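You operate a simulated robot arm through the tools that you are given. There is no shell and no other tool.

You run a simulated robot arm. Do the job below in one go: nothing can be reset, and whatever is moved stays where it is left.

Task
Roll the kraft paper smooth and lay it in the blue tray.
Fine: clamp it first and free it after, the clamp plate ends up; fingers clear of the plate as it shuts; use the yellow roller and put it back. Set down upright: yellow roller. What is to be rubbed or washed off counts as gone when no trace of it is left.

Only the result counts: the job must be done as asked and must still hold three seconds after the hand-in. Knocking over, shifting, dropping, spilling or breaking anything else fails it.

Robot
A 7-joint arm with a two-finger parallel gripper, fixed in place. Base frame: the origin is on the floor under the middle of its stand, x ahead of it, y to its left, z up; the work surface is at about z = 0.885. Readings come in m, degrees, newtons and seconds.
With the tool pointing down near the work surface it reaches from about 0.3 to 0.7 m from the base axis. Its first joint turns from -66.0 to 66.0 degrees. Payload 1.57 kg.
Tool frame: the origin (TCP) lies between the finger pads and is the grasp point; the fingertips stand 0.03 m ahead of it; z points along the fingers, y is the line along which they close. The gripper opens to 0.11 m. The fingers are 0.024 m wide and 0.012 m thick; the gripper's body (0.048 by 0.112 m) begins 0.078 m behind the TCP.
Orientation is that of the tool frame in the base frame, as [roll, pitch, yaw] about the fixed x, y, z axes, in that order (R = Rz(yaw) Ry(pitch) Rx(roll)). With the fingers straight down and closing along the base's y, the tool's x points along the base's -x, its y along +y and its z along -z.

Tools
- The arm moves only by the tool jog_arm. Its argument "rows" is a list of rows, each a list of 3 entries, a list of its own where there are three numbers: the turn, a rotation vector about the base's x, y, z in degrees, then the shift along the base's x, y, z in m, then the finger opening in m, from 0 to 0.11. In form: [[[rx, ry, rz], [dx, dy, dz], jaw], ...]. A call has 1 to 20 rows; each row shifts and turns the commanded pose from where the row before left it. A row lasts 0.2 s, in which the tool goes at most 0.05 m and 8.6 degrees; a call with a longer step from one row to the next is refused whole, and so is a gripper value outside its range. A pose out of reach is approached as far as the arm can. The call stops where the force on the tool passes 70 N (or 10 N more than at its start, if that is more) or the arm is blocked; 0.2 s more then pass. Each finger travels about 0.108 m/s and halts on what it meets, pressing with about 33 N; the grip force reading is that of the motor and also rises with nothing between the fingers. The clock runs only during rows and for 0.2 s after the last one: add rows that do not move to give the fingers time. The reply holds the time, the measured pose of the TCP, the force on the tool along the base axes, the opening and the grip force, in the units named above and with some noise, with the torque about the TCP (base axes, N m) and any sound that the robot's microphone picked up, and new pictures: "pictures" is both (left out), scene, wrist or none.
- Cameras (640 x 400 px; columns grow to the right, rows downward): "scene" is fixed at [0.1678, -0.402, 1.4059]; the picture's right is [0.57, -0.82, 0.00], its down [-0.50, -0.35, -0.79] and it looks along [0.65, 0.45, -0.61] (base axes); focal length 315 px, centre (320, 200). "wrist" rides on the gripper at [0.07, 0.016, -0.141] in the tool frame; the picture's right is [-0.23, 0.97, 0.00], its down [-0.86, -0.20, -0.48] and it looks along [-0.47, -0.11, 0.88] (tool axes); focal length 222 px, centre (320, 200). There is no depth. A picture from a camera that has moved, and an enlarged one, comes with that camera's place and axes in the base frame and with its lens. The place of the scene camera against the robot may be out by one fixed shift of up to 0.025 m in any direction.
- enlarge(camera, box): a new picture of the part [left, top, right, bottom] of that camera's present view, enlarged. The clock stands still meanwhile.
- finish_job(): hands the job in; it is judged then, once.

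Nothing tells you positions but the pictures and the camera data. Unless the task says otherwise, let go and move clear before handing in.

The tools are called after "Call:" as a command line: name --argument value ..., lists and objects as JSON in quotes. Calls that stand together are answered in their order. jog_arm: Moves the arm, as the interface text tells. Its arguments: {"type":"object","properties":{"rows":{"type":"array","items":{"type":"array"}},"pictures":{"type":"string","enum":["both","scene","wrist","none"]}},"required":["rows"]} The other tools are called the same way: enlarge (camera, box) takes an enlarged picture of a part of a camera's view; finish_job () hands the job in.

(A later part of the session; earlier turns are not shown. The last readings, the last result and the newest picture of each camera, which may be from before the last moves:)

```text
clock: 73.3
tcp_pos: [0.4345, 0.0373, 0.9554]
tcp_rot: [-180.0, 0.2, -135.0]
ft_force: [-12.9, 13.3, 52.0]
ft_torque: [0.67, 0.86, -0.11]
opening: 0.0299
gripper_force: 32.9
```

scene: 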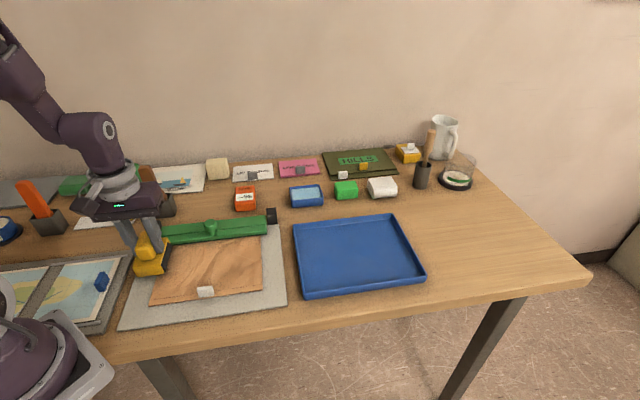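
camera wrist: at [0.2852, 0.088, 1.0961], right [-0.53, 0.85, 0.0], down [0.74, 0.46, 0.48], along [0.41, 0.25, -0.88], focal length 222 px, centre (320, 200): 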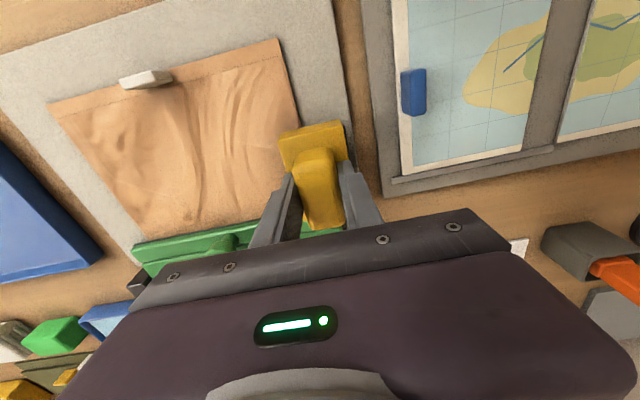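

Call:
jog_arm --rows '[[[0, 0, 0], [0.01, -0.01, 0.0005], 0.015], [[0, 0, 0], [0.01, -0.01, 0], 0.015], [[0, 0, 0], [0.01, -0.01, 0], 0.015], [[0, 0, 0], [0.01, -0.01, 0], 0.015], [[0, 0, 0], [0.01, -0.01, 0], 0.015], [[0, 0, 0], [0.01, -0.01, 0], 0.015], [[0, 0, 0], [0.007, -0.007, 0], 0.015]]' --pictures "both"

Call:
enlarge --camera "scene" --box '[140, 210, 280, 310]'

Call:
enlarge --camera "wrist" --box '[240, 0, 580, 230]'

```text
clock: 74.9
tcp_pos: [0.5035, -0.0322, 0.954]
tcp_rot: [-179.9, 0.2, -135.1]
ft_force: [-9.8, 10.1, 39.6]
ft_torque: [0.82, 1.03, -0.03]
opening: 0.0297
gripper_force: 32.8
camera wrist: at [0.4413, -0.0691, 1.0957], right [-0.53, 0.85, 0.0], down [0.74, 0.46, 0.48], along [0.41, 0.25, -0.88], focal length 222 px, centre (320, 200)
```

scene: 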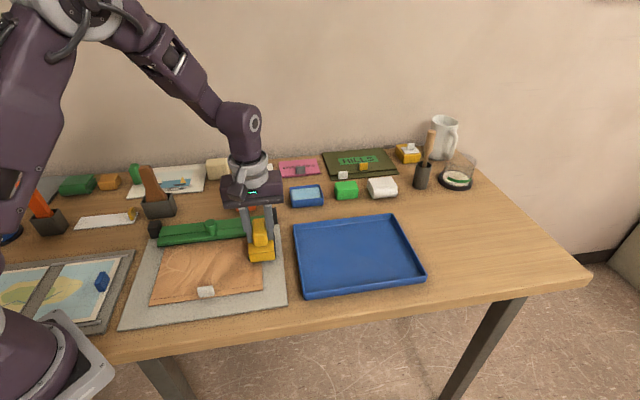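
wrist: 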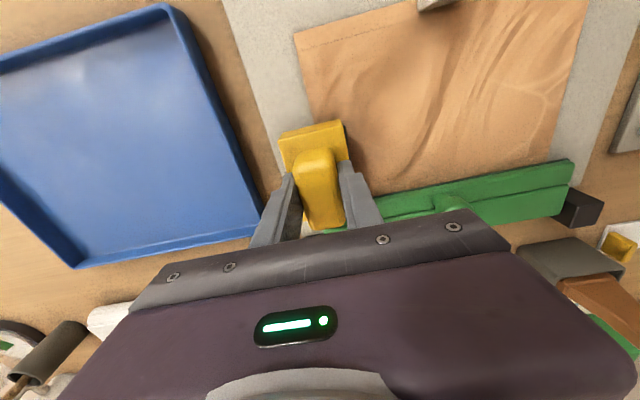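

```text
4.00 times, centred on (210, 260) of scene
camera zoom: at [0.1669, -0.4017, 1.4061], right [0.57, -0.82, 0.0], down [-0.5, -0.35, -0.79], along [0.65, 0.45, -0.61], focal length 1260 px, centre (760, -40)
```

zoom: 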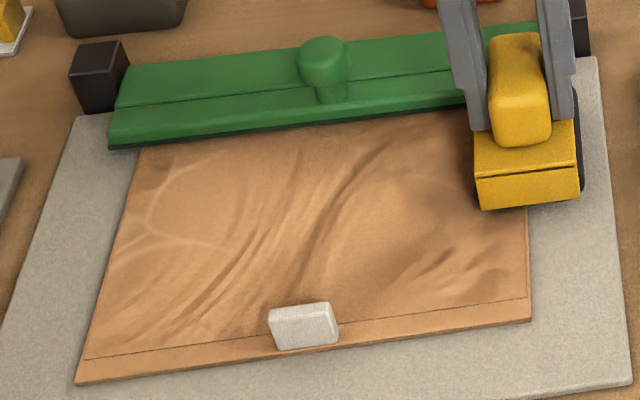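

```text
1.74 times, centred on (410, 115) of wrist
camera zoom: at [0.4413, -0.0691, 1.0957], right [-0.53, 0.85, 0.0], down [0.74, 0.46, 0.48], along [0.41, 0.25, -0.88], focal length 386 px, centre (164, 348)
```

zoom: 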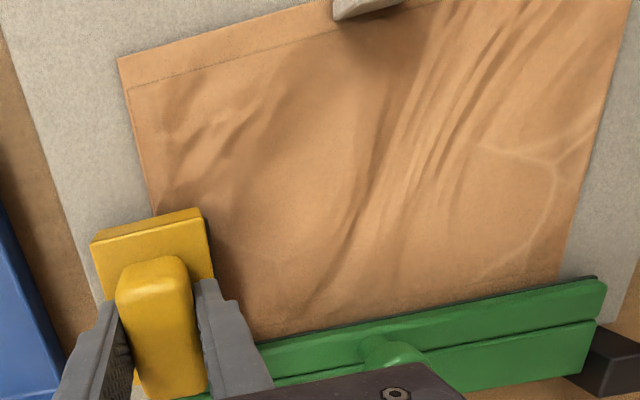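

Call:
enlarge --camera "scene" --box '[200, 260, 280, 310]'

Call:
enlarge --camera "scene" --box '[150, 255, 230, 310]'

```text
8.00 times, centred on (240, 285) of scene
camera zoom: at [0.1669, -0.4017, 1.4061], right [0.57, -0.82, 0.0], down [-0.5, -0.35, -0.79], along [0.65, 0.45, -0.61], focal length 2521 px, centre (960, -480)
```

zoom: 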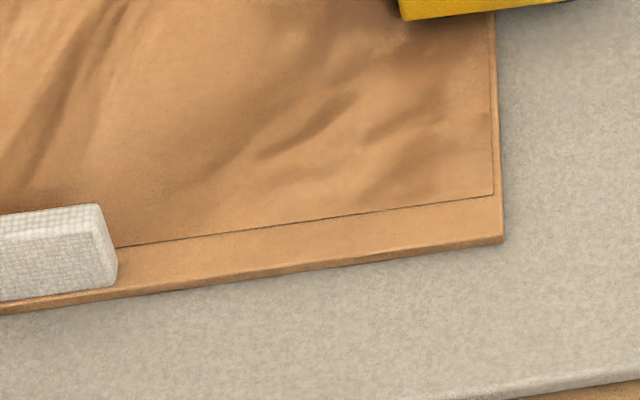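

```text
7.27 times, centred on (190, 282) of scene
camera zoom: at [0.1669, -0.4017, 1.4061], right [0.57, -0.82, 0.0], down [-0.5, -0.35, -0.79], along [0.65, 0.45, -0.61], focal length 2292 px, centre (1266, -400)
```

zoom: 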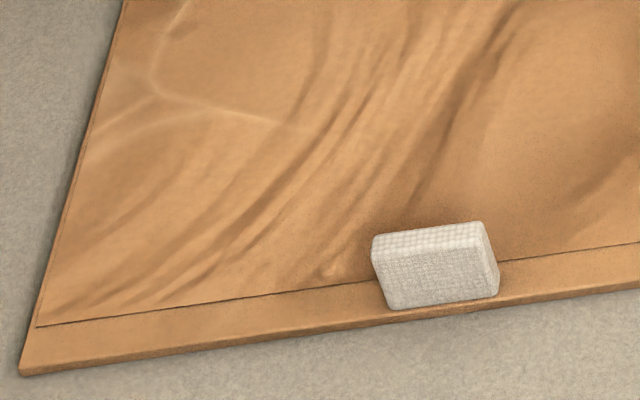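

I'll lift the roller away so I can see the paper clearly without shadows.

Call:
jog_arm --rows '[[[0, 0, 0], [0, 0, 0.03], 0.015], [[0, 0, 0], [0, 0, 0.045], 0.015], [[0, 0, 0], [0.025, -0.03, 0.02], 0.015], [[0, 0, 0], [0.025, -0.03, 0.02], 0.015], [[0, 0, 0], [0.02, -0.03, 0.02], 0.015], [[0, 0, 0], [0, 0, 0], 0.015]]' --pictures "both"

Call:
enlarge --camera "scene" --box '[110, 150, 310, 330]'

Call:
enlarge --camera "scene" --box '[140, 210, 280, 310]'

```text
clock: 76.3
tcp_pos: [0.5729, -0.1216, 1.0893]
tcp_rot: [180.0, 0.2, -135.0]
ft_force: [0.4, -0.8, -2.0]
ft_torque: [-0.01, -0.01, -0.03]
opening: 0.0298
gripper_force: 32.8
camera wrist: at [0.5123, -0.1597, 1.2303], right [-0.53, 0.85, 0.0], down [0.74, 0.46, 0.48], along [0.41, 0.25, -0.88], focal length 222 px, centre (320, 200)
```

scene: 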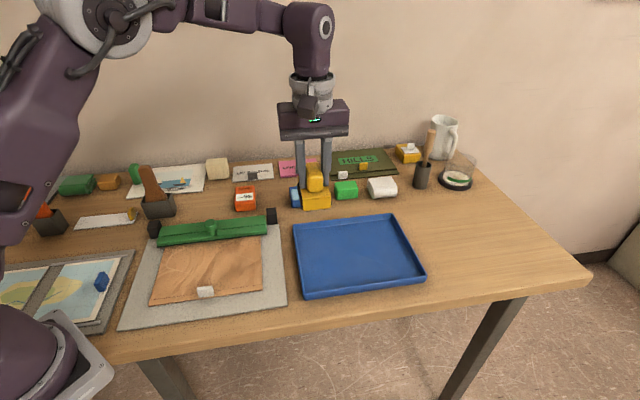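
wrist: 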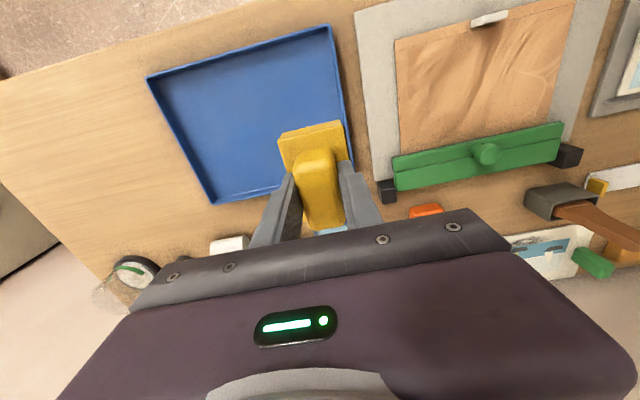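

```text
2.22 times, centred on (210, 240) of scene
camera zoom: at [0.1678, -0.402, 1.4059], right [0.57, -0.82, 0.0], down [-0.5, -0.35, -0.79], along [0.65, 0.45, -0.61], focal length 700 px, centre (564, 111)
```

zoom: 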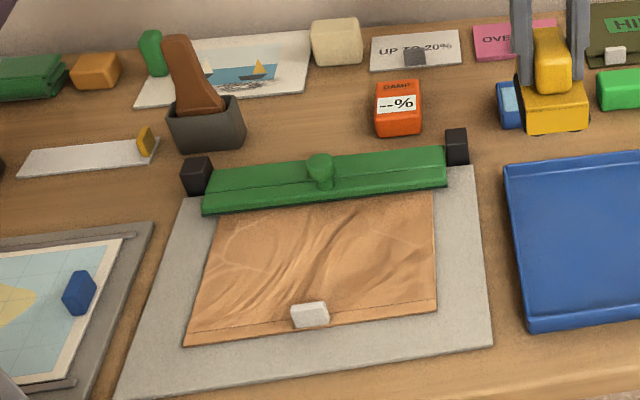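

```text
4.00 times, centred on (210, 260) of scene
camera zoom: at [0.1678, -0.402, 1.4059], right [0.57, -0.82, 0.0], down [-0.5, -0.35, -0.79], along [0.65, 0.45, -0.61], focal length 1260 px, centre (760, -40)
```

zoom: 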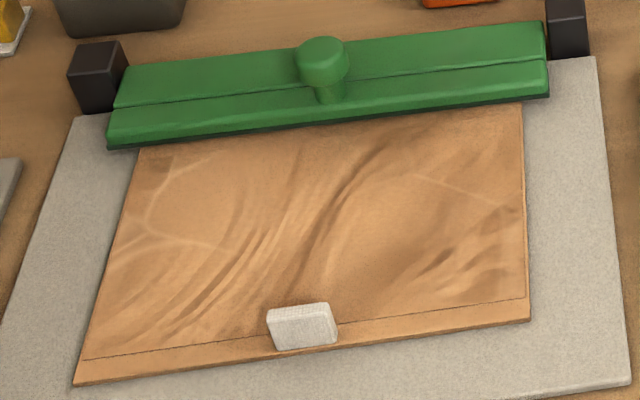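

The wrinkle layer is now only a hair thick and the spots most likely missed are right behind the tab and right at the plate. I'll roll the centre-front strip as close to the tab as it safely goes.

Call:
jog_arm --rows '[[[0, 0, 0], [-0.0332, 0.0202, 0], 0.015], [[0, 0, 0], [-0.0332, 0.0202, 0], 0.015], [[0, 0, 0], [-0.0332, 0.0202, 0], 0.015], [[0, 0, 0], [-0.0331, 0.0203, 0], 0.015], [[0, 0, 0], [0, 0, -0.04], 0.015], [[0, 0, 0], [0, 0, -0.04], 0.015], [[0, 0, 0], [0, 0, -0.035], 0.015], [[0, 0, 0], [0, 0, -0.015], 0.015], [[0, 0, 0], [0, 0, 0], 0.015]]' --pictures "scene"

Call:
enlarge --camera "scene" --box '[190, 240, 280, 305]'

```text
clock: 78.3
tcp_pos: [0.4402, -0.04, 0.9595]
tcp_rot: [-180.0, 0.3, -134.9]
ft_force: [-0.8, 0.6, -2.6]
ft_torque: [0.0, 0.01, -0.01]
opening: 0.0295
gripper_force: 33.7
```

scene: 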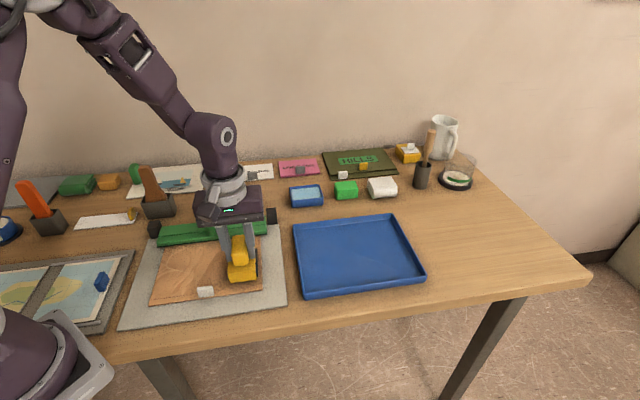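

```text
6.15 times, centred on (235, 272) of scene
camera zoom: at [0.1678, -0.402, 1.4059], right [0.57, -0.82, 0.0], down [-0.5, -0.35, -0.79], along [0.65, 0.45, -0.61], focal length 1939 px, centre (843, -246)
```

zoom: 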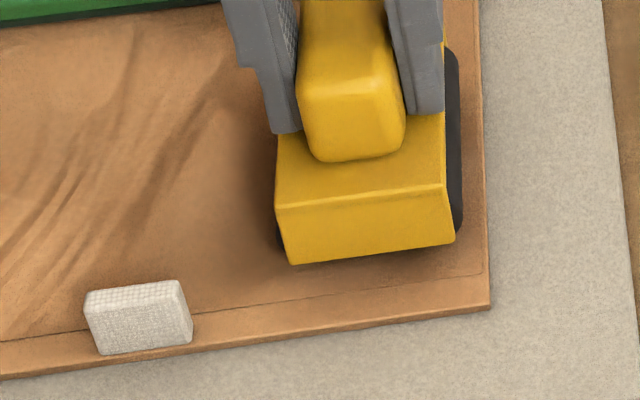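

Call:
jog_arm --rows '[[[0, 0, 0], [0, 0, -0.004], 0.015], [[0, 0, 0], [0, 0, -0.0015], 0.015], [[0, 0, 0], [0, 0, 0], 0.015]]' --pictures "none"

```text
clock: 79.1
tcp_pos: [0.4406, -0.0409, 0.9557]
tcp_rot: [-179.8, 0.3, -134.9]
ft_force: [-4.1, 1.1, 34.5]
ft_torque: [0.06, 0.44, 0.03]
opening: 0.0298
gripper_force: 32.8
```

Call:
jog_arm --rows '[[[0, 0, 0], [-0.007, 0.007, 0.0003], 0.015], [[0, 0, 0], [-0.007, 0.007, 0], 0.015], [[0, 0, 0], [-0.007, 0.007, 0], 0.015], [[0, 0, 0], [-0.007, 0.007, 0], 0.015], [[0, 0, 0], [-0.007, 0.007, 0], 0.015], [[0, 0, 0], [-0.007, 0.007, 0], 0.015], [[0, 0, 0], [-0.007, 0.007, 0], 0.015]]' --pictures "none"

```text
clock: 80.7
tcp_pos: [0.3918, 0.0082, 0.9538]
tcp_rot: [-179.8, 0.2, -135.0]
ft_force: [13.1, -10.5, 45.2]
ft_torque: [-0.66, -0.47, 0.05]
opening: 0.0297
gripper_force: 32.9
```

Call:
jog_arm --rows '[[[0, 0, 0], [-0.007, 0.007, 0.0002], 0.015], [[0, 0, 0], [-0.007, 0.007, 0], 0.015], [[0, 0, 0], [-0.007, 0.007, 0], 0.015], [[0, 0, 0], [-0.007, 0.007, 0], 0.015], [[0, 0, 0], [-0.007, 0.007, 0], 0.015], [[0, 0, 0], [-0.007, 0.007, 0], 0.015], [[0, 0, 0], [-0.007, 0.007, 0], 0.015]]' --pictures "scene"

Call:
enlarge --camera "scene" --box '[140, 210, 280, 310]'

Call:
enlarge --camera "scene" --box '[200, 260, 280, 310]'

```text
clock: 82.3
tcp_pos: [0.3429, 0.0573, 0.9546]
tcp_rot: [-179.9, 0.3, -135.0]
ft_force: [12.2, -14.9, 53.9]
ft_torque: [-0.77, -0.65, 0.06]
opening: 0.0299
gripper_force: 33.3
```

scene: 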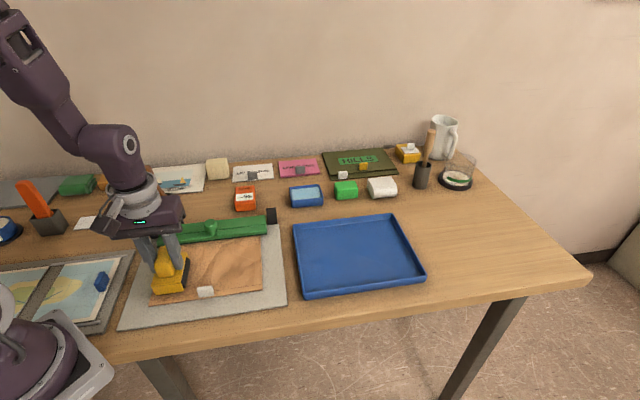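

```text
4.00 times, centred on (210, 260) of scene
camera zoom: at [0.1675, -0.4025, 1.4058], right [0.57, -0.82, 0.0], down [-0.5, -0.35, -0.79], along [0.65, 0.45, -0.61], focal length 1260 px, centre (760, -40)
```

zoom: 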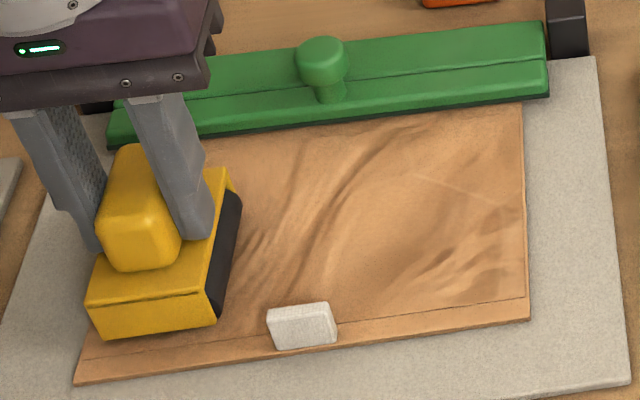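

```text
8.00 times, centred on (240, 285) of scene
camera zoom: at [0.1675, -0.4025, 1.4058], right [0.57, -0.82, 0.0], down [-0.5, -0.35, -0.79], along [0.65, 0.45, -0.61], focal length 2521 px, centre (960, -480)
```

zoom: 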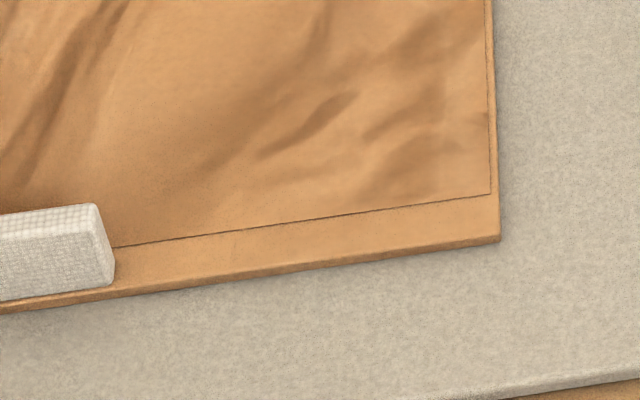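

No visible change from that pass. I'll raise to the same viewpoint as my early picture and compare the paper directly.

Call:
jog_arm --rows '[[[0, 0, 0], [0, 0, 0.0347], 0.015], [[0, 0, 0], [0.0274, 0.0094, 0.0347], 0.015], [[0, 0, 0], [0.0274, 0.0094, 0.0347], 0.015], [[0, 0, 0], [0.0274, 0.0094, 0.0347], 0.015], [[0, 0, 0], [0.0274, 0.0094, 0.0347], 0.015], [[0, 0, 0], [0.0274, 0.0094, 0.0347], 0.015], [[0, 0, 0], [0, 0, 0], 0.015]]' --pictures "both"

Call:
enlarge --camera "wrist" --box '[180, 0, 440, 160]'

Call:
enlarge --camera "scene" --box '[110, 150, 310, 330]'

```text
clock: 83.9
tcp_pos: [0.4779, 0.1033, 1.1616]
tcp_rot: [-180.0, 0.2, -134.9]
ft_force: [-0.3, -0.1, -2.0]
ft_torque: [-0.02, 0.0, -0.04]
opening: 0.0296
gripper_force: 32.8
camera wrist: at [0.417, 0.0664, 1.3032], right [-0.53, 0.85, 0.0], down [0.74, 0.46, 0.48], along [0.41, 0.25, -0.88], focal length 222 px, centre (320, 200)
```

scene: 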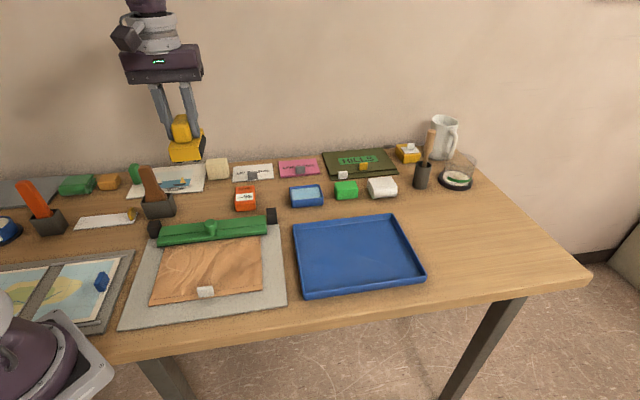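
wrist: 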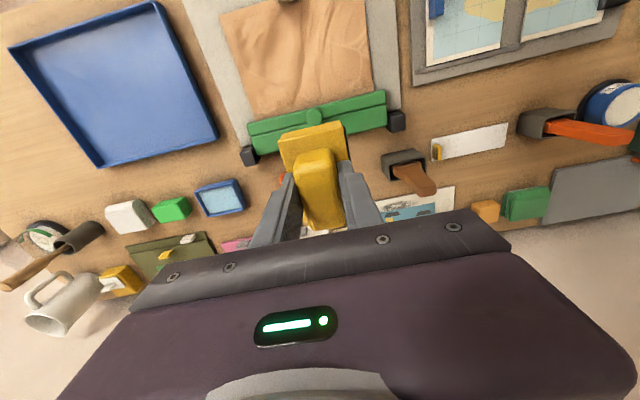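

```text
2.46 times, centred on (310, 80) of wrist
camera zoom: at [0.417, 0.0664, 1.3032], right [-0.53, 0.85, 0.0], down [0.74, 0.46, 0.48], along [0.41, 0.25, -0.88], focal length 547 px, centre (345, 495)
```

zoom: 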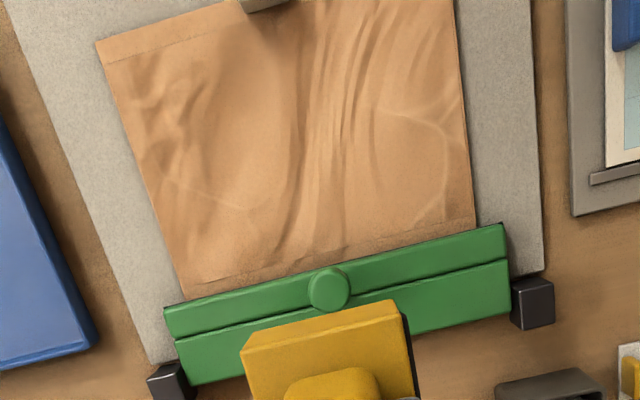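

```text
2.22 times, centred on (210, 240) of scene
camera zoom: at [0.1678, -0.402, 1.4059], right [0.57, -0.82, 0.0], down [-0.5, -0.35, -0.79], along [0.65, 0.45, -0.61], focal length 700 px, centre (564, 111)
```

zoom: 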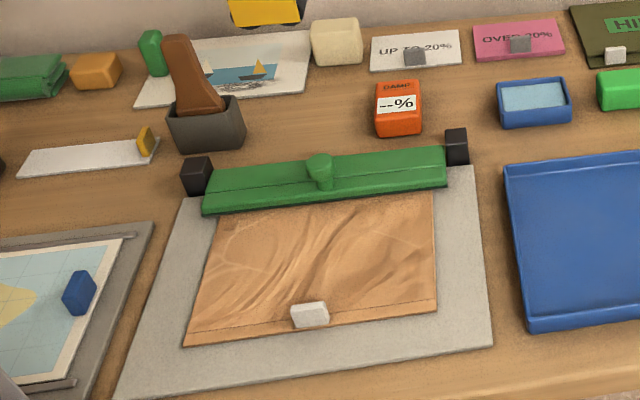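

The texture itself never changes; only the layer's height does, and it's now minimal. To be thorough I'll do one more full-width lane as close as possible to the clamp plate.

Call:
jog_arm --rows '[[[0, 0, 0], [-0.0423, 0.0072, -0.02], 0.015], [[0, 0, 0], [-0.0423, 0.0072, -0.02], 0.015], [[0, 0, 0], [-0.0423, 0.0071, -0.02], 0.015], [[0, 0, 0], [0, 0, -0.045], 0.015], [[0, 0, 0], [0, 0, -0.045], 0.015], [[0, 0, 0], [0, 0, -0.04], 0.015], [[0, 0, 0], [0, 0, -0.008], 0.015], [[0, 0, 0], [0, 0, 0], 0.015]]' --pictures "scene"

Call:
enlarge --camera "scene" --box '[130, 200, 210, 270]'

```text
clock: 85.7
tcp_pos: [0.3516, 0.1268, 0.9642]
tcp_rot: [-179.9, 0.2, -135.0]
ft_force: [-0.7, -0.5, -3.2]
ft_torque: [-0.01, 0.01, 0.0]
opening: 0.0299
gripper_force: 33.0
```

scene: 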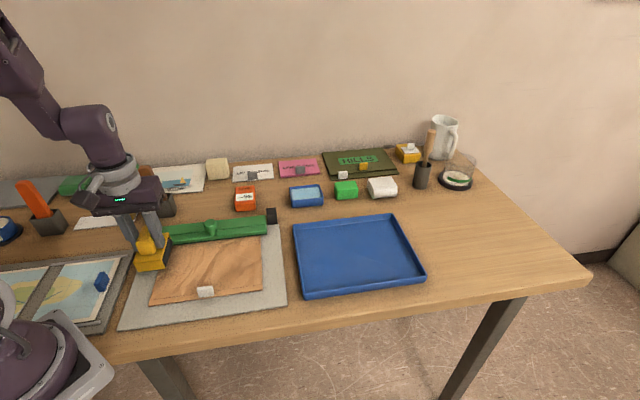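

```text
5.71 times, centred on (170, 235) of scene
camera zoom: at [0.1678, -0.402, 1.4059], right [0.57, -0.82, 0.0], down [-0.5, -0.35, -0.79], along [0.65, 0.45, -0.61], focal length 1800 px, centre (1177, 0)
```

zoom: 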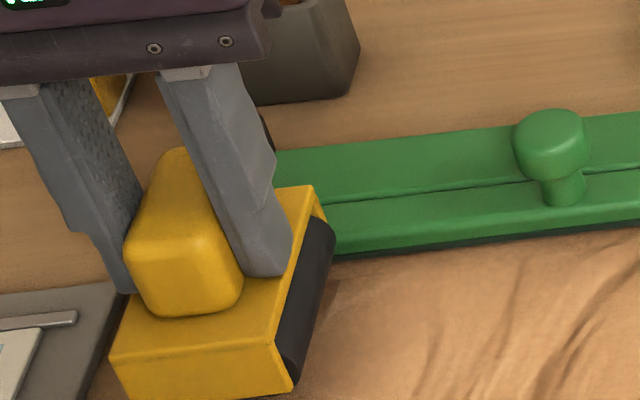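

Call:
jog_arm --rows '[[[0, 0, 0], [-0.001, -0.001, -0.005], 0.015], [[0, 0, 0], [0, 0, -0.003], 0.015], [[0, 0, 0], [0, 0, -0.0015], 0.015], [[0, 0, 0], [0, 0, 0], 0.015]]' --pictures "none"

```text
clock: 86.7
tcp_pos: [0.3513, 0.1251, 0.9542]
tcp_rot: [-179.9, 0.3, -135.1]
ft_force: [-4.9, 0.3, 24.9]
ft_torque: [-0.4, 0.23, -0.03]
opening: 0.0297
gripper_force: 32.9
```

Call:
jog_arm --rows '[[[0, 0, 0], [0.009, -0.009, 0], 0.015], [[0, 0, 0], [0.009, -0.009, 0], 0.015], [[0, 0, 0], [0.009, -0.009, 0], 0.015], [[0, 0, 0], [0.009, -0.009, 0], 0.015], [[0, 0, 0], [0.009, -0.009, 0], 0.015]]' --pictures "none"

```text
clock: 87.9
tcp_pos: [0.3962, 0.0806, 0.955]
tcp_rot: [-179.9, 0.2, -135.0]
ft_force: [-4.3, 3.8, 14.6]
ft_torque: [0.24, 0.31, 0.0]
opening: 0.0299
gripper_force: 33.5
```

Call:
jog_arm --rows '[[[0, 0, 0], [0.009, -0.009, -0.0005], 0.015], [[0, 0, 0], [0.009, -0.009, 0], 0.015], [[0, 0, 0], [0.009, -0.009, 0], 0.015], [[0, 0, 0], [0.009, -0.009, 0], 0.015], [[0, 0, 0], [0.009, -0.009, 0], 0.015]]' --pictures "none"

```text
clock: 89.1
tcp_pos: [0.4412, 0.0353, 0.9534]
tcp_rot: [-179.9, 0.2, -135.0]
ft_force: [-8.5, 7.6, 30.5]
ft_torque: [0.4, 0.54, -0.03]
opening: 0.0299
gripper_force: 33.1
```

Call:
jog_arm --rows '[[[0, 0, 0], [0.009, -0.009, 0], 0.015], [[0, 0, 0], [0.009, -0.009, 0], 0.015], [[0, 0, 0], [0.009, -0.009, 0], 0.015], [[0, 0, 0], [0.009, -0.009, 0], 0.015], [[0, 0, 0], [0.009, -0.009, 0], 0.015], [[0, 0, 0], [0.009, -0.009, 0], 0.015], [[0, 0, 0], [0.009, -0.009, 0], 0.015]]' --pictures "both"

Call:
enlarge --camera "scene" --box '[140, 210, 280, 310]'

Call:
enlarge --camera "scene" --box '[150, 255, 230, 310]'

```text
clock: 90.7
tcp_pos: [0.5055, -0.0277, 0.9548]
tcp_rot: [-179.8, 0.2, -135.0]
ft_force: [-2.1, 1.4, 6.8]
ft_torque: [0.21, 0.19, 0.01]
opening: 0.0294
gripper_force: 32.6
camera wrist: at [0.4436, -0.0651, 1.0962], right [-0.53, 0.85, 0.0], down [0.74, 0.46, 0.48], along [0.41, 0.25, -0.88], focal length 222 px, centre (320, 200)
```

scene: 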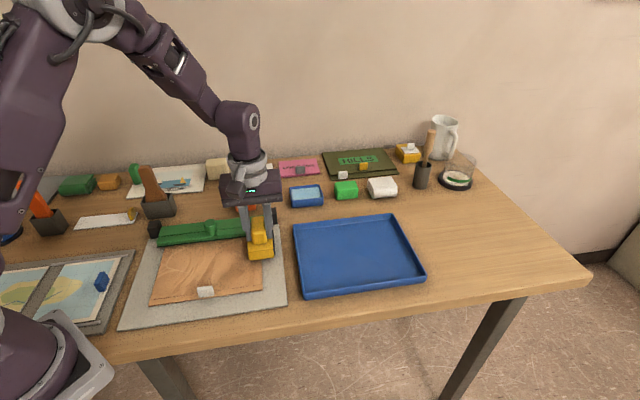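
wrist: 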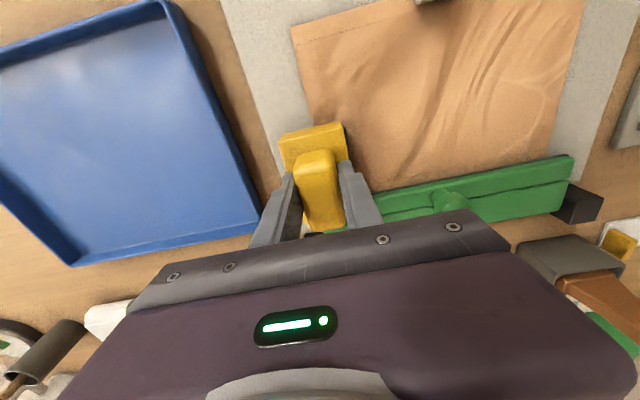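

```text
4.00 times, centred on (210, 260) of scene
camera zoom: at [0.1676, -0.4019, 1.4059], right [0.57, -0.82, 0.0], down [-0.5, -0.35, -0.79], along [0.65, 0.45, -0.61], focal length 1260 px, centre (760, -40)
```

zoom: 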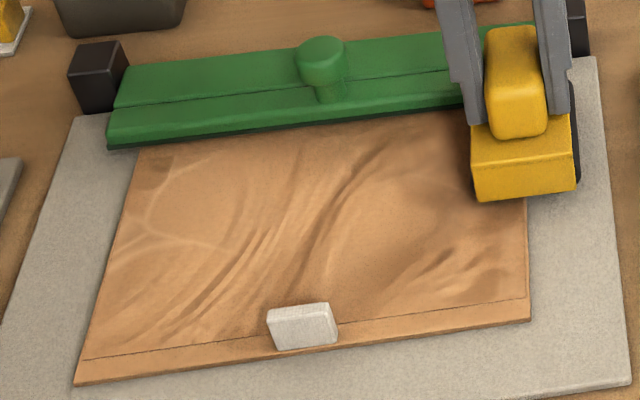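

```text
7.27 times, centred on (190, 282) of scene
camera zoom: at [0.1676, -0.4019, 1.4059], right [0.57, -0.82, 0.0], down [-0.5, -0.35, -0.79], along [0.65, 0.45, -0.61], focal length 2292 px, centre (1266, -400)
```

zoom: 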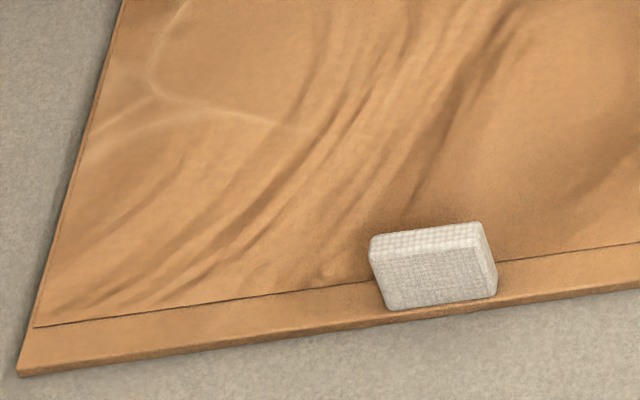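

I can't tell from this whether the thin layer is at its final height. I'll zoom in very tightly on the layer's corner to measure its thickness.

Call:
enlarge --camera "scene" --box '[250, 276, 270, 290]'

Call:
enlarge --camera "scene" --box '[150, 292, 170, 306]'

Call:
enlarge --camera "scene" --box '[165, 236, 195, 256]'

```text
16.00 times, centred on (260, 283) of scene
camera zoom: at [0.1676, -0.4019, 1.4059], right [0.57, -0.82, 0.0], down [-0.5, -0.35, -0.79], along [0.65, 0.45, -0.61], focal length 5041 px, centre (1280, -1128)
```

zoom: 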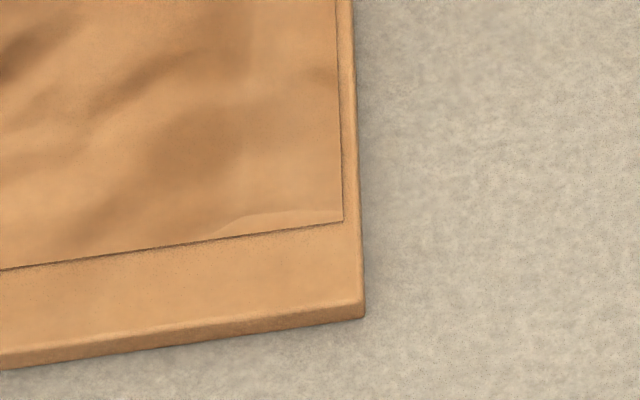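

```text
16.00 times, centred on (160, 299) of scene
camera zoom: at [0.1676, -0.4019, 1.4059], right [0.57, -0.82, 0.0], down [-0.5, -0.35, -0.79], along [0.65, 0.45, -0.61], focal length 5041 px, centre (2880, -1384)
```

zoom: 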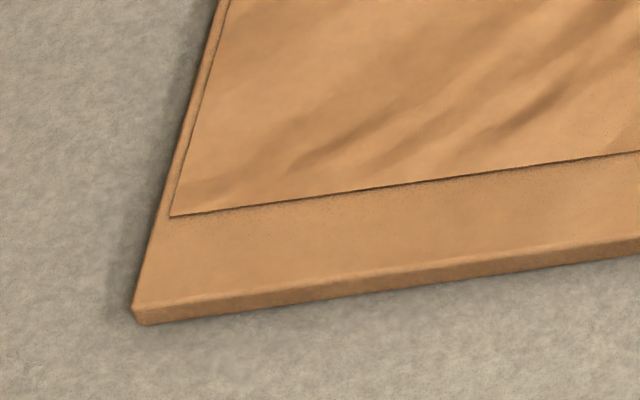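

```text
16.00 times, centred on (180, 246) of scene
camera zoom: at [0.1676, -0.4019, 1.4059], right [0.57, -0.82, 0.0], down [-0.5, -0.35, -0.79], along [0.65, 0.45, -0.61], focal length 5041 px, centre (2560, -536)
```

zoom: 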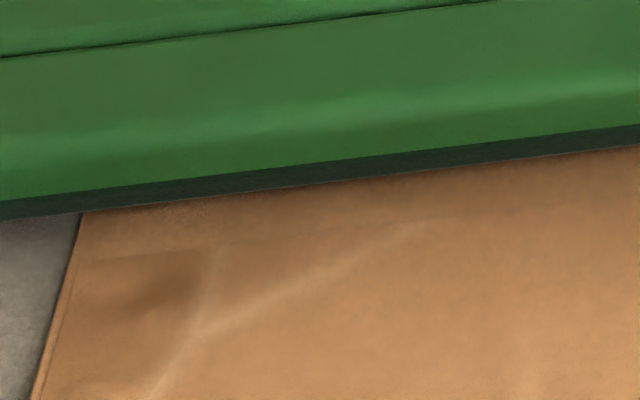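

The layer is only ~0.4 mm thick now, against about 3 mm at the start. I'll try the strip just right of the tab, closer than before, and see if the thickness changes.

Call:
jog_arm --rows '[[[0, 0, 0], [0, 0, 0.01], 0.015], [[0, 0, 0], [-0.0294, -0.0173, 0], 0.015], [[0, 0, 0], [-0.0293, -0.0172, 0], 0.015], [[0, 0, 0], [0, 0, -0.008], 0.015], [[0, 0, 0], [0, 0, -0.0025], 0.015], [[0, 0, 0], [0, 0, 0], 0.015]]' --pictures "none"

```text
clock: 92.1
tcp_pos: [0.4466, -0.0626, 0.9545]
tcp_rot: [-179.8, 0.2, -135.1]
ft_force: [-1.8, -0.8, 6.5]
ft_torque: [0.02, 0.15, 0.0]
opening: 0.0299
gripper_force: 33.1
```

Call:
jog_arm --rows '[[[0, 0, 0], [0, 0, -0.0004], 0.015], [[0, 0, 0], [-0.0078, 0.0078, 0], 0.015], [[0, 0, 0], [-0.0078, 0.0078, 0], 0.015], [[0, 0, 0], [-0.0078, 0.0078, 0], 0.015], [[0, 0, 0], [-0.0072, 0.0072, 0], 0.015], [[0, 0, 0], [0, 0, 0], 0.015]]' --pictures "none"

Call:
enlarge --camera "scene" --box '[190, 250, 280, 305]'

Call:
enlarge --camera "scene" --box '[150, 292, 170, 306]'

```text
clock: 93.5
tcp_pos: [0.4168, -0.0309, 0.9541]
tcp_rot: [-179.9, 0.5, -135.0]
ft_force: [12.2, -12.0, 51.3]
ft_torque: [-0.7, -0.18, 0.06]
opening: 0.0298
gripper_force: 32.8
```

```text
7.11 times, centred on (235, 278) of scene
camera zoom: at [0.1674, -0.4022, 1.4059], right [0.57, -0.82, 0.0], down [-0.5, -0.35, -0.79], along [0.65, 0.45, -0.61], focal length 2240 px, centre (924, -351)
```

zoom: 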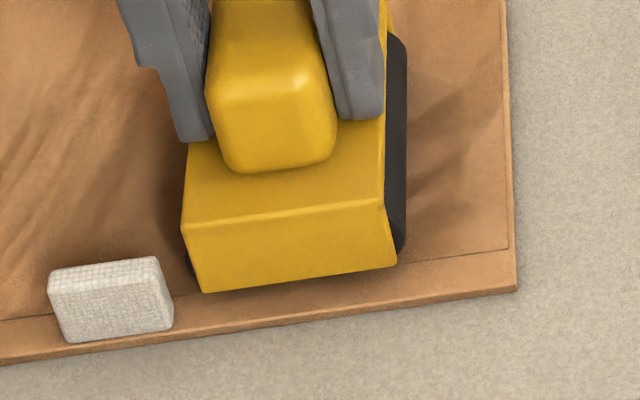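

```text
16.00 times, centred on (160, 299) of scene
camera zoom: at [0.1674, -0.4022, 1.4059], right [0.57, -0.82, 0.0], down [-0.5, -0.35, -0.79], along [0.65, 0.45, -0.61], focal length 5041 px, centre (2880, -1384)
```

zoom: 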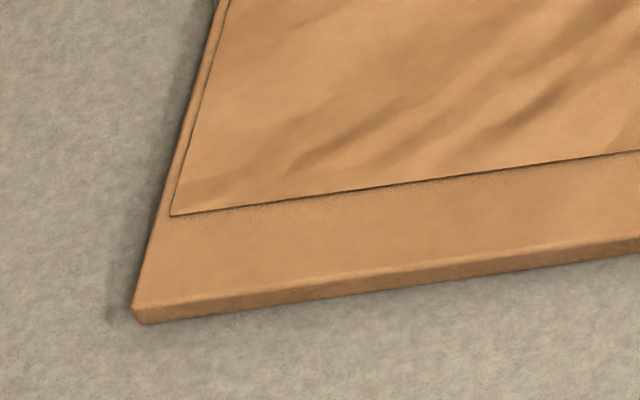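

To cover the strip behind the tab better, I'll lift, turn the roller 90° and roll the centre along the table depth, since its narrow side can get closer to the tab.

Call:
jog_arm --rows '[[[0, 0, 0], [0, 0, 0.03], 0.015], [[0, 0, 0], [0, 0, 0.02], 0.015], [[0, 0, 8.2], [0.0004, 0.0064, 0], 0.015], [[0, 0, 8.2], [0.0004, 0.0064, 0], 0.015], [[0, 0, 8.2], [0.0004, 0.0064, 0], 0.015], [[0, 0, 8.2], [0.0004, 0.0064, 0], 0.015], [[0, 0, 8.2], [0.0004, 0.0064, 0], 0.015], [[0, 0, 8.2], [0.0003, 0.0064, 0], 0.015], [[0, 0, 8.2], [0.0003, 0.0064, 0], 0.015], [[0, 0, 8.2], [0.0003, 0.0064, 0], 0.015], [[0, 0, 8.2], [0.0003, 0.0063, 0], 0.015], [[0, 0, 8.2], [0.0003, 0.0063, 0], 0.015], [[0, 0, 8.0], [0.0003, 0.0063, 0], 0.015], [[0, 0, 0], [0, 0, 0], 0.015]]' --pictures "both"

Call:
enlarge --camera "wrist" --box '[160, 0, 520, 230]'

Call:
enlarge --camera "scene" --box '[140, 200, 280, 310]'

```text
clock: 96.5
tcp_pos: [0.4193, 0.0382, 1.0033]
tcp_rot: [-179.8, 0.2, -44.9]
ft_force: [-0.4, 0.8, -1.5]
ft_torque: [0.04, 0.0, 0.02]
opening: 0.0295
gripper_force: 32.2
camera wrist: at [0.4575, -0.0227, 1.1449], right [-0.85, -0.53, 0.0], down [-0.46, 0.74, 0.48], along [-0.25, 0.41, -0.88], focal length 222 px, centre (320, 200)
```

scene: 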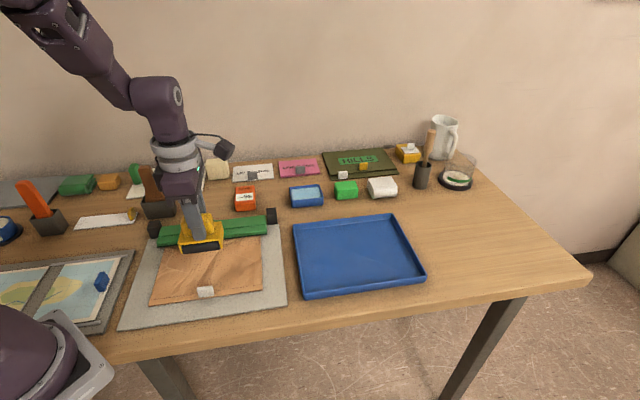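
wrist: 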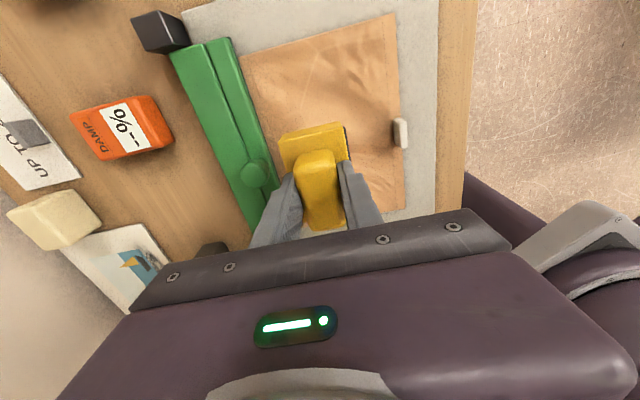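

```text
1.74 times, centred on (340, 115) of wrist
camera zoom: at [0.4575, -0.0227, 1.1449], right [-0.85, -0.53, 0.0], down [-0.46, 0.74, 0.48], along [-0.25, 0.41, -0.88], focal length 386 px, centre (285, 348)
```

zoom: 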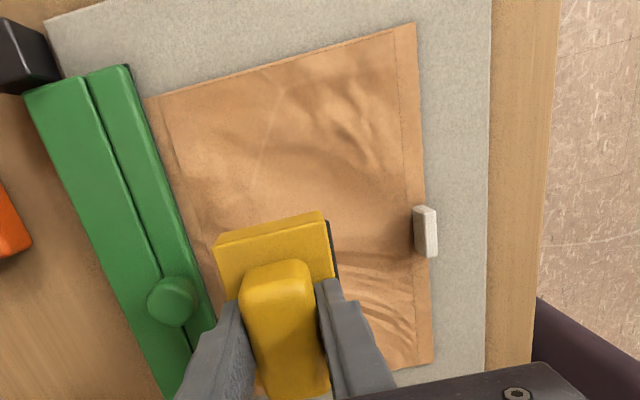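

```text
3.64 times, centred on (210, 255) of scene
camera zoom: at [0.1678, -0.402, 1.4059], right [0.57, -0.82, 0.0], down [-0.5, -0.35, -0.79], along [0.65, 0.45, -0.61], focal length 1146 px, centre (720, 0)
```

zoom: 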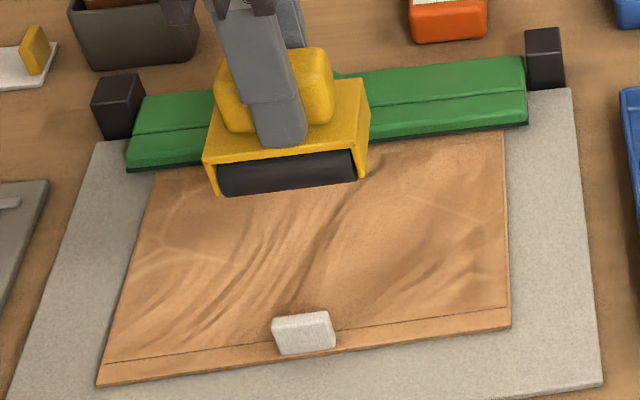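

Call:
jog_arm --rows '[[[0, 0, 0], [0, 0, -0.03], 0.015], [[0, 0, 0], [0, 0, -0.015], 0.015], [[0, 0, 0], [0, 0, -0.003], 0.015], [[0, 0, 0], [0, 0, -0.001], 0.015], [[0, 0, 0], [0, 0, 0], 0.015]]' --pictures "none"

```text
clock: 97.7
tcp_pos: [0.4197, 0.0385, 0.955]
tcp_rot: [180.0, 0.1, -45.0]
ft_force: [-0.8, -0.8, 13.3]
ft_torque: [0.08, 0.21, -0.02]
opening: 0.0297
gripper_force: 33.2
```

Call:
jog_arm --rows '[[[0, 0, 0], [0, 0, -0.0005], 0.015], [[0, 0, 0], [-0.0075, -0.0075, 0], 0.015], [[0, 0, 0], [-0.0075, -0.0075, 0], 0.015], [[0, 0, 0], [-0.0075, -0.0075, 0], 0.015], [[0, 0, 0], [-0.0075, -0.0075, 0], 0.015]]' --pictures "none"

Call:
enlarge --camera "scene" --box '[160, 240, 250, 305]'

```text
clock: 98.9
tcp_pos: [0.3904, 0.0087, 0.9545]
tcp_rot: [-179.8, 0.2, -45.0]
ft_force: [6.9, 7.9, 27.0]
ft_torque: [0.48, -0.28, -0.06]
opening: 0.0297
gripper_force: 33.3
```

```text
6.15 times, centred on (205, 272) of scene
camera zoom: at [0.1676, -0.4018, 1.406], right [0.57, -0.82, 0.0], down [-0.5, -0.35, -0.79], along [0.65, 0.45, -0.61], focal length 1939 px, centre (1028, -246)
```

zoom: 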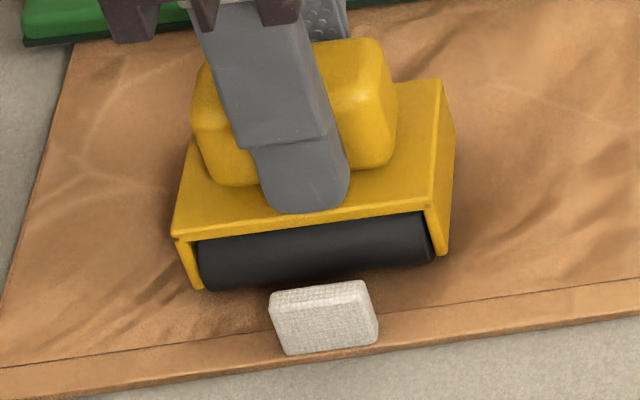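

Call:
jog_arm --rows '[[[0, 0, 0], [-0.0035, -0.0035, 0], 0.015], [[0, 0, 0], [-0.0035, -0.0035, 0], 0.015], [[0, 0, 0], [0, 0, 0], 0.015]]' --pictures "none"

Call:
enlarge --camera "scene" --box '[160, 240, 250, 305]'

Call:
enlarge --camera "wrist" --box '[260, 80, 460, 210]'

Call:
enlarge --camera "scene" --box '[150, 292, 170, 306]'

```text
clock: 99.7
tcp_pos: [0.3831, 0.0025, 0.9537]
tcp_rot: [-179.7, 0.2, -45.0]
ft_force: [10.6, 11.2, 43.5]
ft_torque: [0.75, -0.26, -0.11]
opening: 0.0299
gripper_force: 32.8
```

```text
6.15 times, centred on (205, 272) of scene
camera zoom: at [0.1675, -0.4017, 1.406], right [0.57, -0.82, 0.0], down [-0.5, -0.35, -0.79], along [0.65, 0.45, -0.61], focal length 1939 px, centre (1028, -246)
```

zoom: 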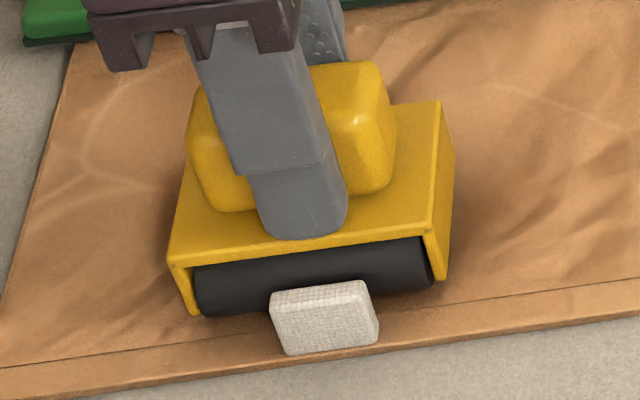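

```text
3.08 times, centred on (360, 145) of wrist
camera zoom: at [0.4206, -0.0591, 1.096], right [-0.85, -0.53, 0.0], down [-0.46, 0.74, 0.48], along [-0.25, 0.41, -0.88], focal length 684 px, centre (197, 369)
```

zoom: 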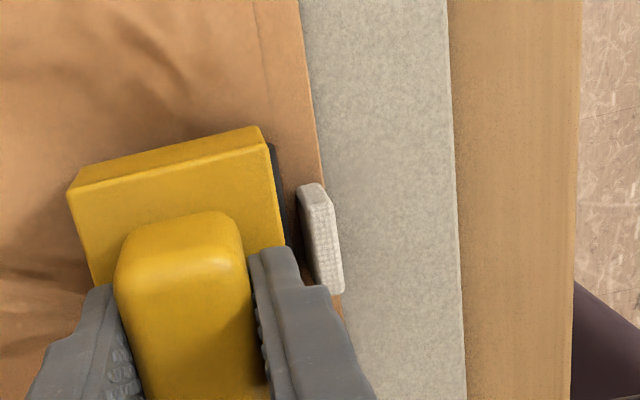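

```text
16.00 times, centred on (160, 299) of scene
camera zoom: at [0.1675, -0.4017, 1.406], right [0.57, -0.82, 0.0], down [-0.5, -0.35, -0.79], along [0.65, 0.45, -0.61], focal length 5041 px, centre (2880, -1384)
```

zoom: 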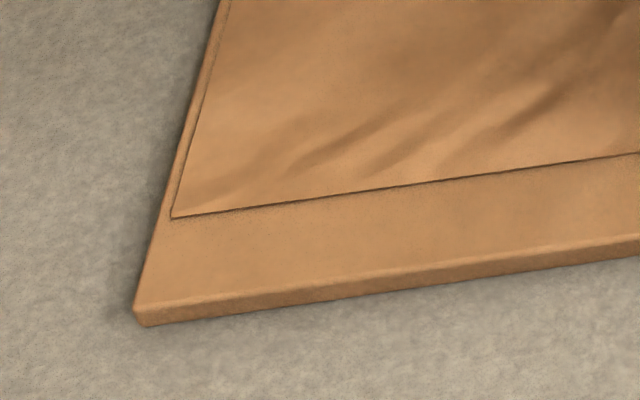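

Call:
jog_arm --rows '[[[0, 0, 0], [-0.0012, -0.0012, 0.0003], 0.015], [[0, 0, 0], [0.0, 0.0, 0], 0.015], [[0, 0, 0], [0.0075, 0.0075, 0], 0.015], [[0, 0, 0], [0.0075, 0.0075, 0], 0.015], [[0, 0, 0], [0.0075, 0.0075, 0], 0.015], [[0, 0, 0], [0.0075, 0.0075, 0], 0.015], [[0, 0, 0], [0.0075, 0.0075, 0], 0.015]]' --pictures "none"

```text
clock: 100.5
tcp_pos: [0.3837, 0.0011, 0.9549]
tcp_rot: [178.9, 0.3, -45.6]
ft_force: [-8.5, -0.7, 33.2]
ft_torque: [0.37, 0.13, 0.11]
opening: 0.0296
gripper_force: 33.5
stopped in row 4: the force on the tool passed its limit at 80 N (the readings are from after the stop); the commanded pose is now the measured one
```

A direction reversal tripped the force limit. I'll lift off, level the tool and inspect the area around the tab closely.

Call:
jog_arm --rows '[[[0, 0, 0], [0.002, 0.002, 0.01], 0.015], [[0.58, -0.98, 0.6], [0.01, 0.01, 0.03], 0.015], [[0, 0, 0], [0.02, 0.02, 0.03], 0.015], [[0, 0, 0], [0.02, 0.02, 0.02], 0.015], [[0, 0, 0], [0.0, 0.0, 0], 0.015]]' --pictures "both"

Call:
enlarge --camera "scene" --box '[185, 270, 225, 300]'

Call:
enlarge --camera "scene" --box '[150, 225, 210, 265]'

Call:
enlarge --camera "scene" --box '[210, 225, 275, 265]'

```text
clock: 101.7
tcp_pos: [0.4348, 0.0545, 1.0438]
tcp_rot: [-180.0, 0.0, -45.0]
ft_force: [-0.4, -0.5, -1.3]
ft_torque: [-0.02, -0.03, 0.01]
opening: 0.0299
gripper_force: 33.1
camera wrist: at [0.4736, -0.0063, 1.1859], right [-0.85, -0.53, 0.0], down [-0.47, 0.74, 0.48], along [-0.25, 0.41, -0.88], focal length 222 px, centre (320, 200)
```

scene: 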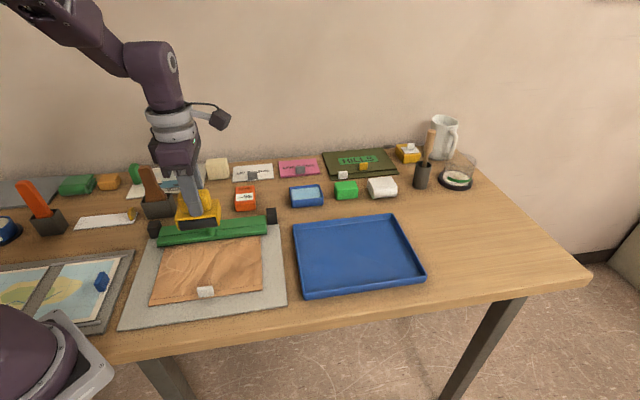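
wrist: 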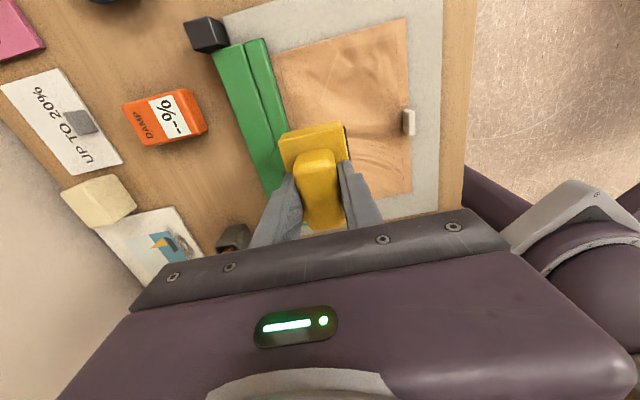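

```text
13.33 times, centred on (205, 285) of scene
camera zoom: at [0.1678, -0.402, 1.4059], right [0.57, -0.82, 0.0], down [-0.5, -0.35, -0.79], along [0.65, 0.45, -0.61], focal length 4201 px, centre (1853, -933)
```

zoom: 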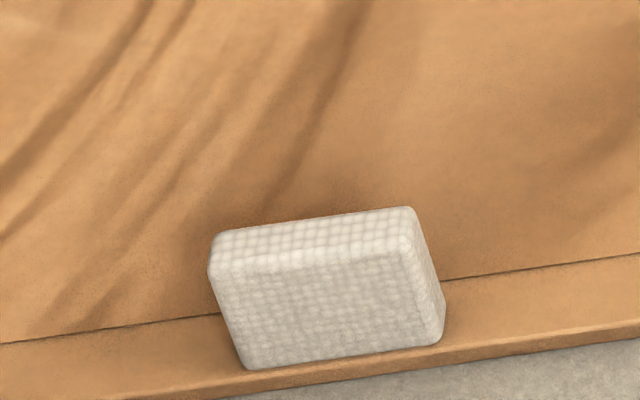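

```text
10.00 times, centred on (180, 245) of scene
camera zoom: at [0.1678, -0.402, 1.4059], right [0.57, -0.82, 0.0], down [-0.5, -0.35, -0.79], along [0.65, 0.45, -0.61], focal length 3151 px, centre (1720, -250)
```

zoom: 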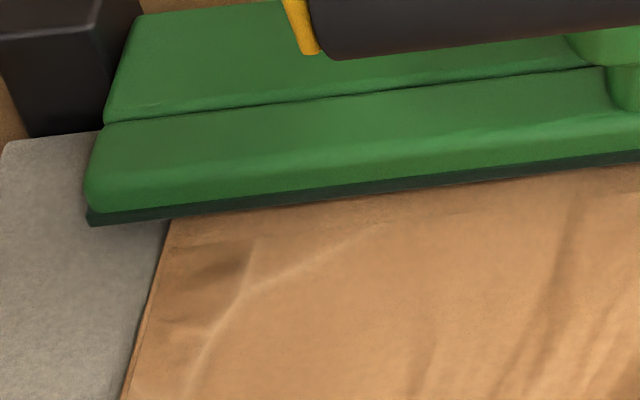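

```text
9.85 times, centred on (242, 245) of scene
camera zoom: at [0.1678, -0.402, 1.4059], right [0.57, -0.82, 0.0], down [-0.5, -0.35, -0.79], along [0.65, 0.45, -0.61], focal length 3102 px, centre (1083, -243)
```

zoom: 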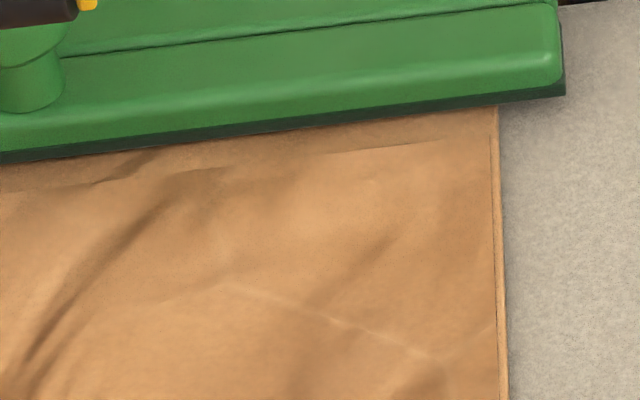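

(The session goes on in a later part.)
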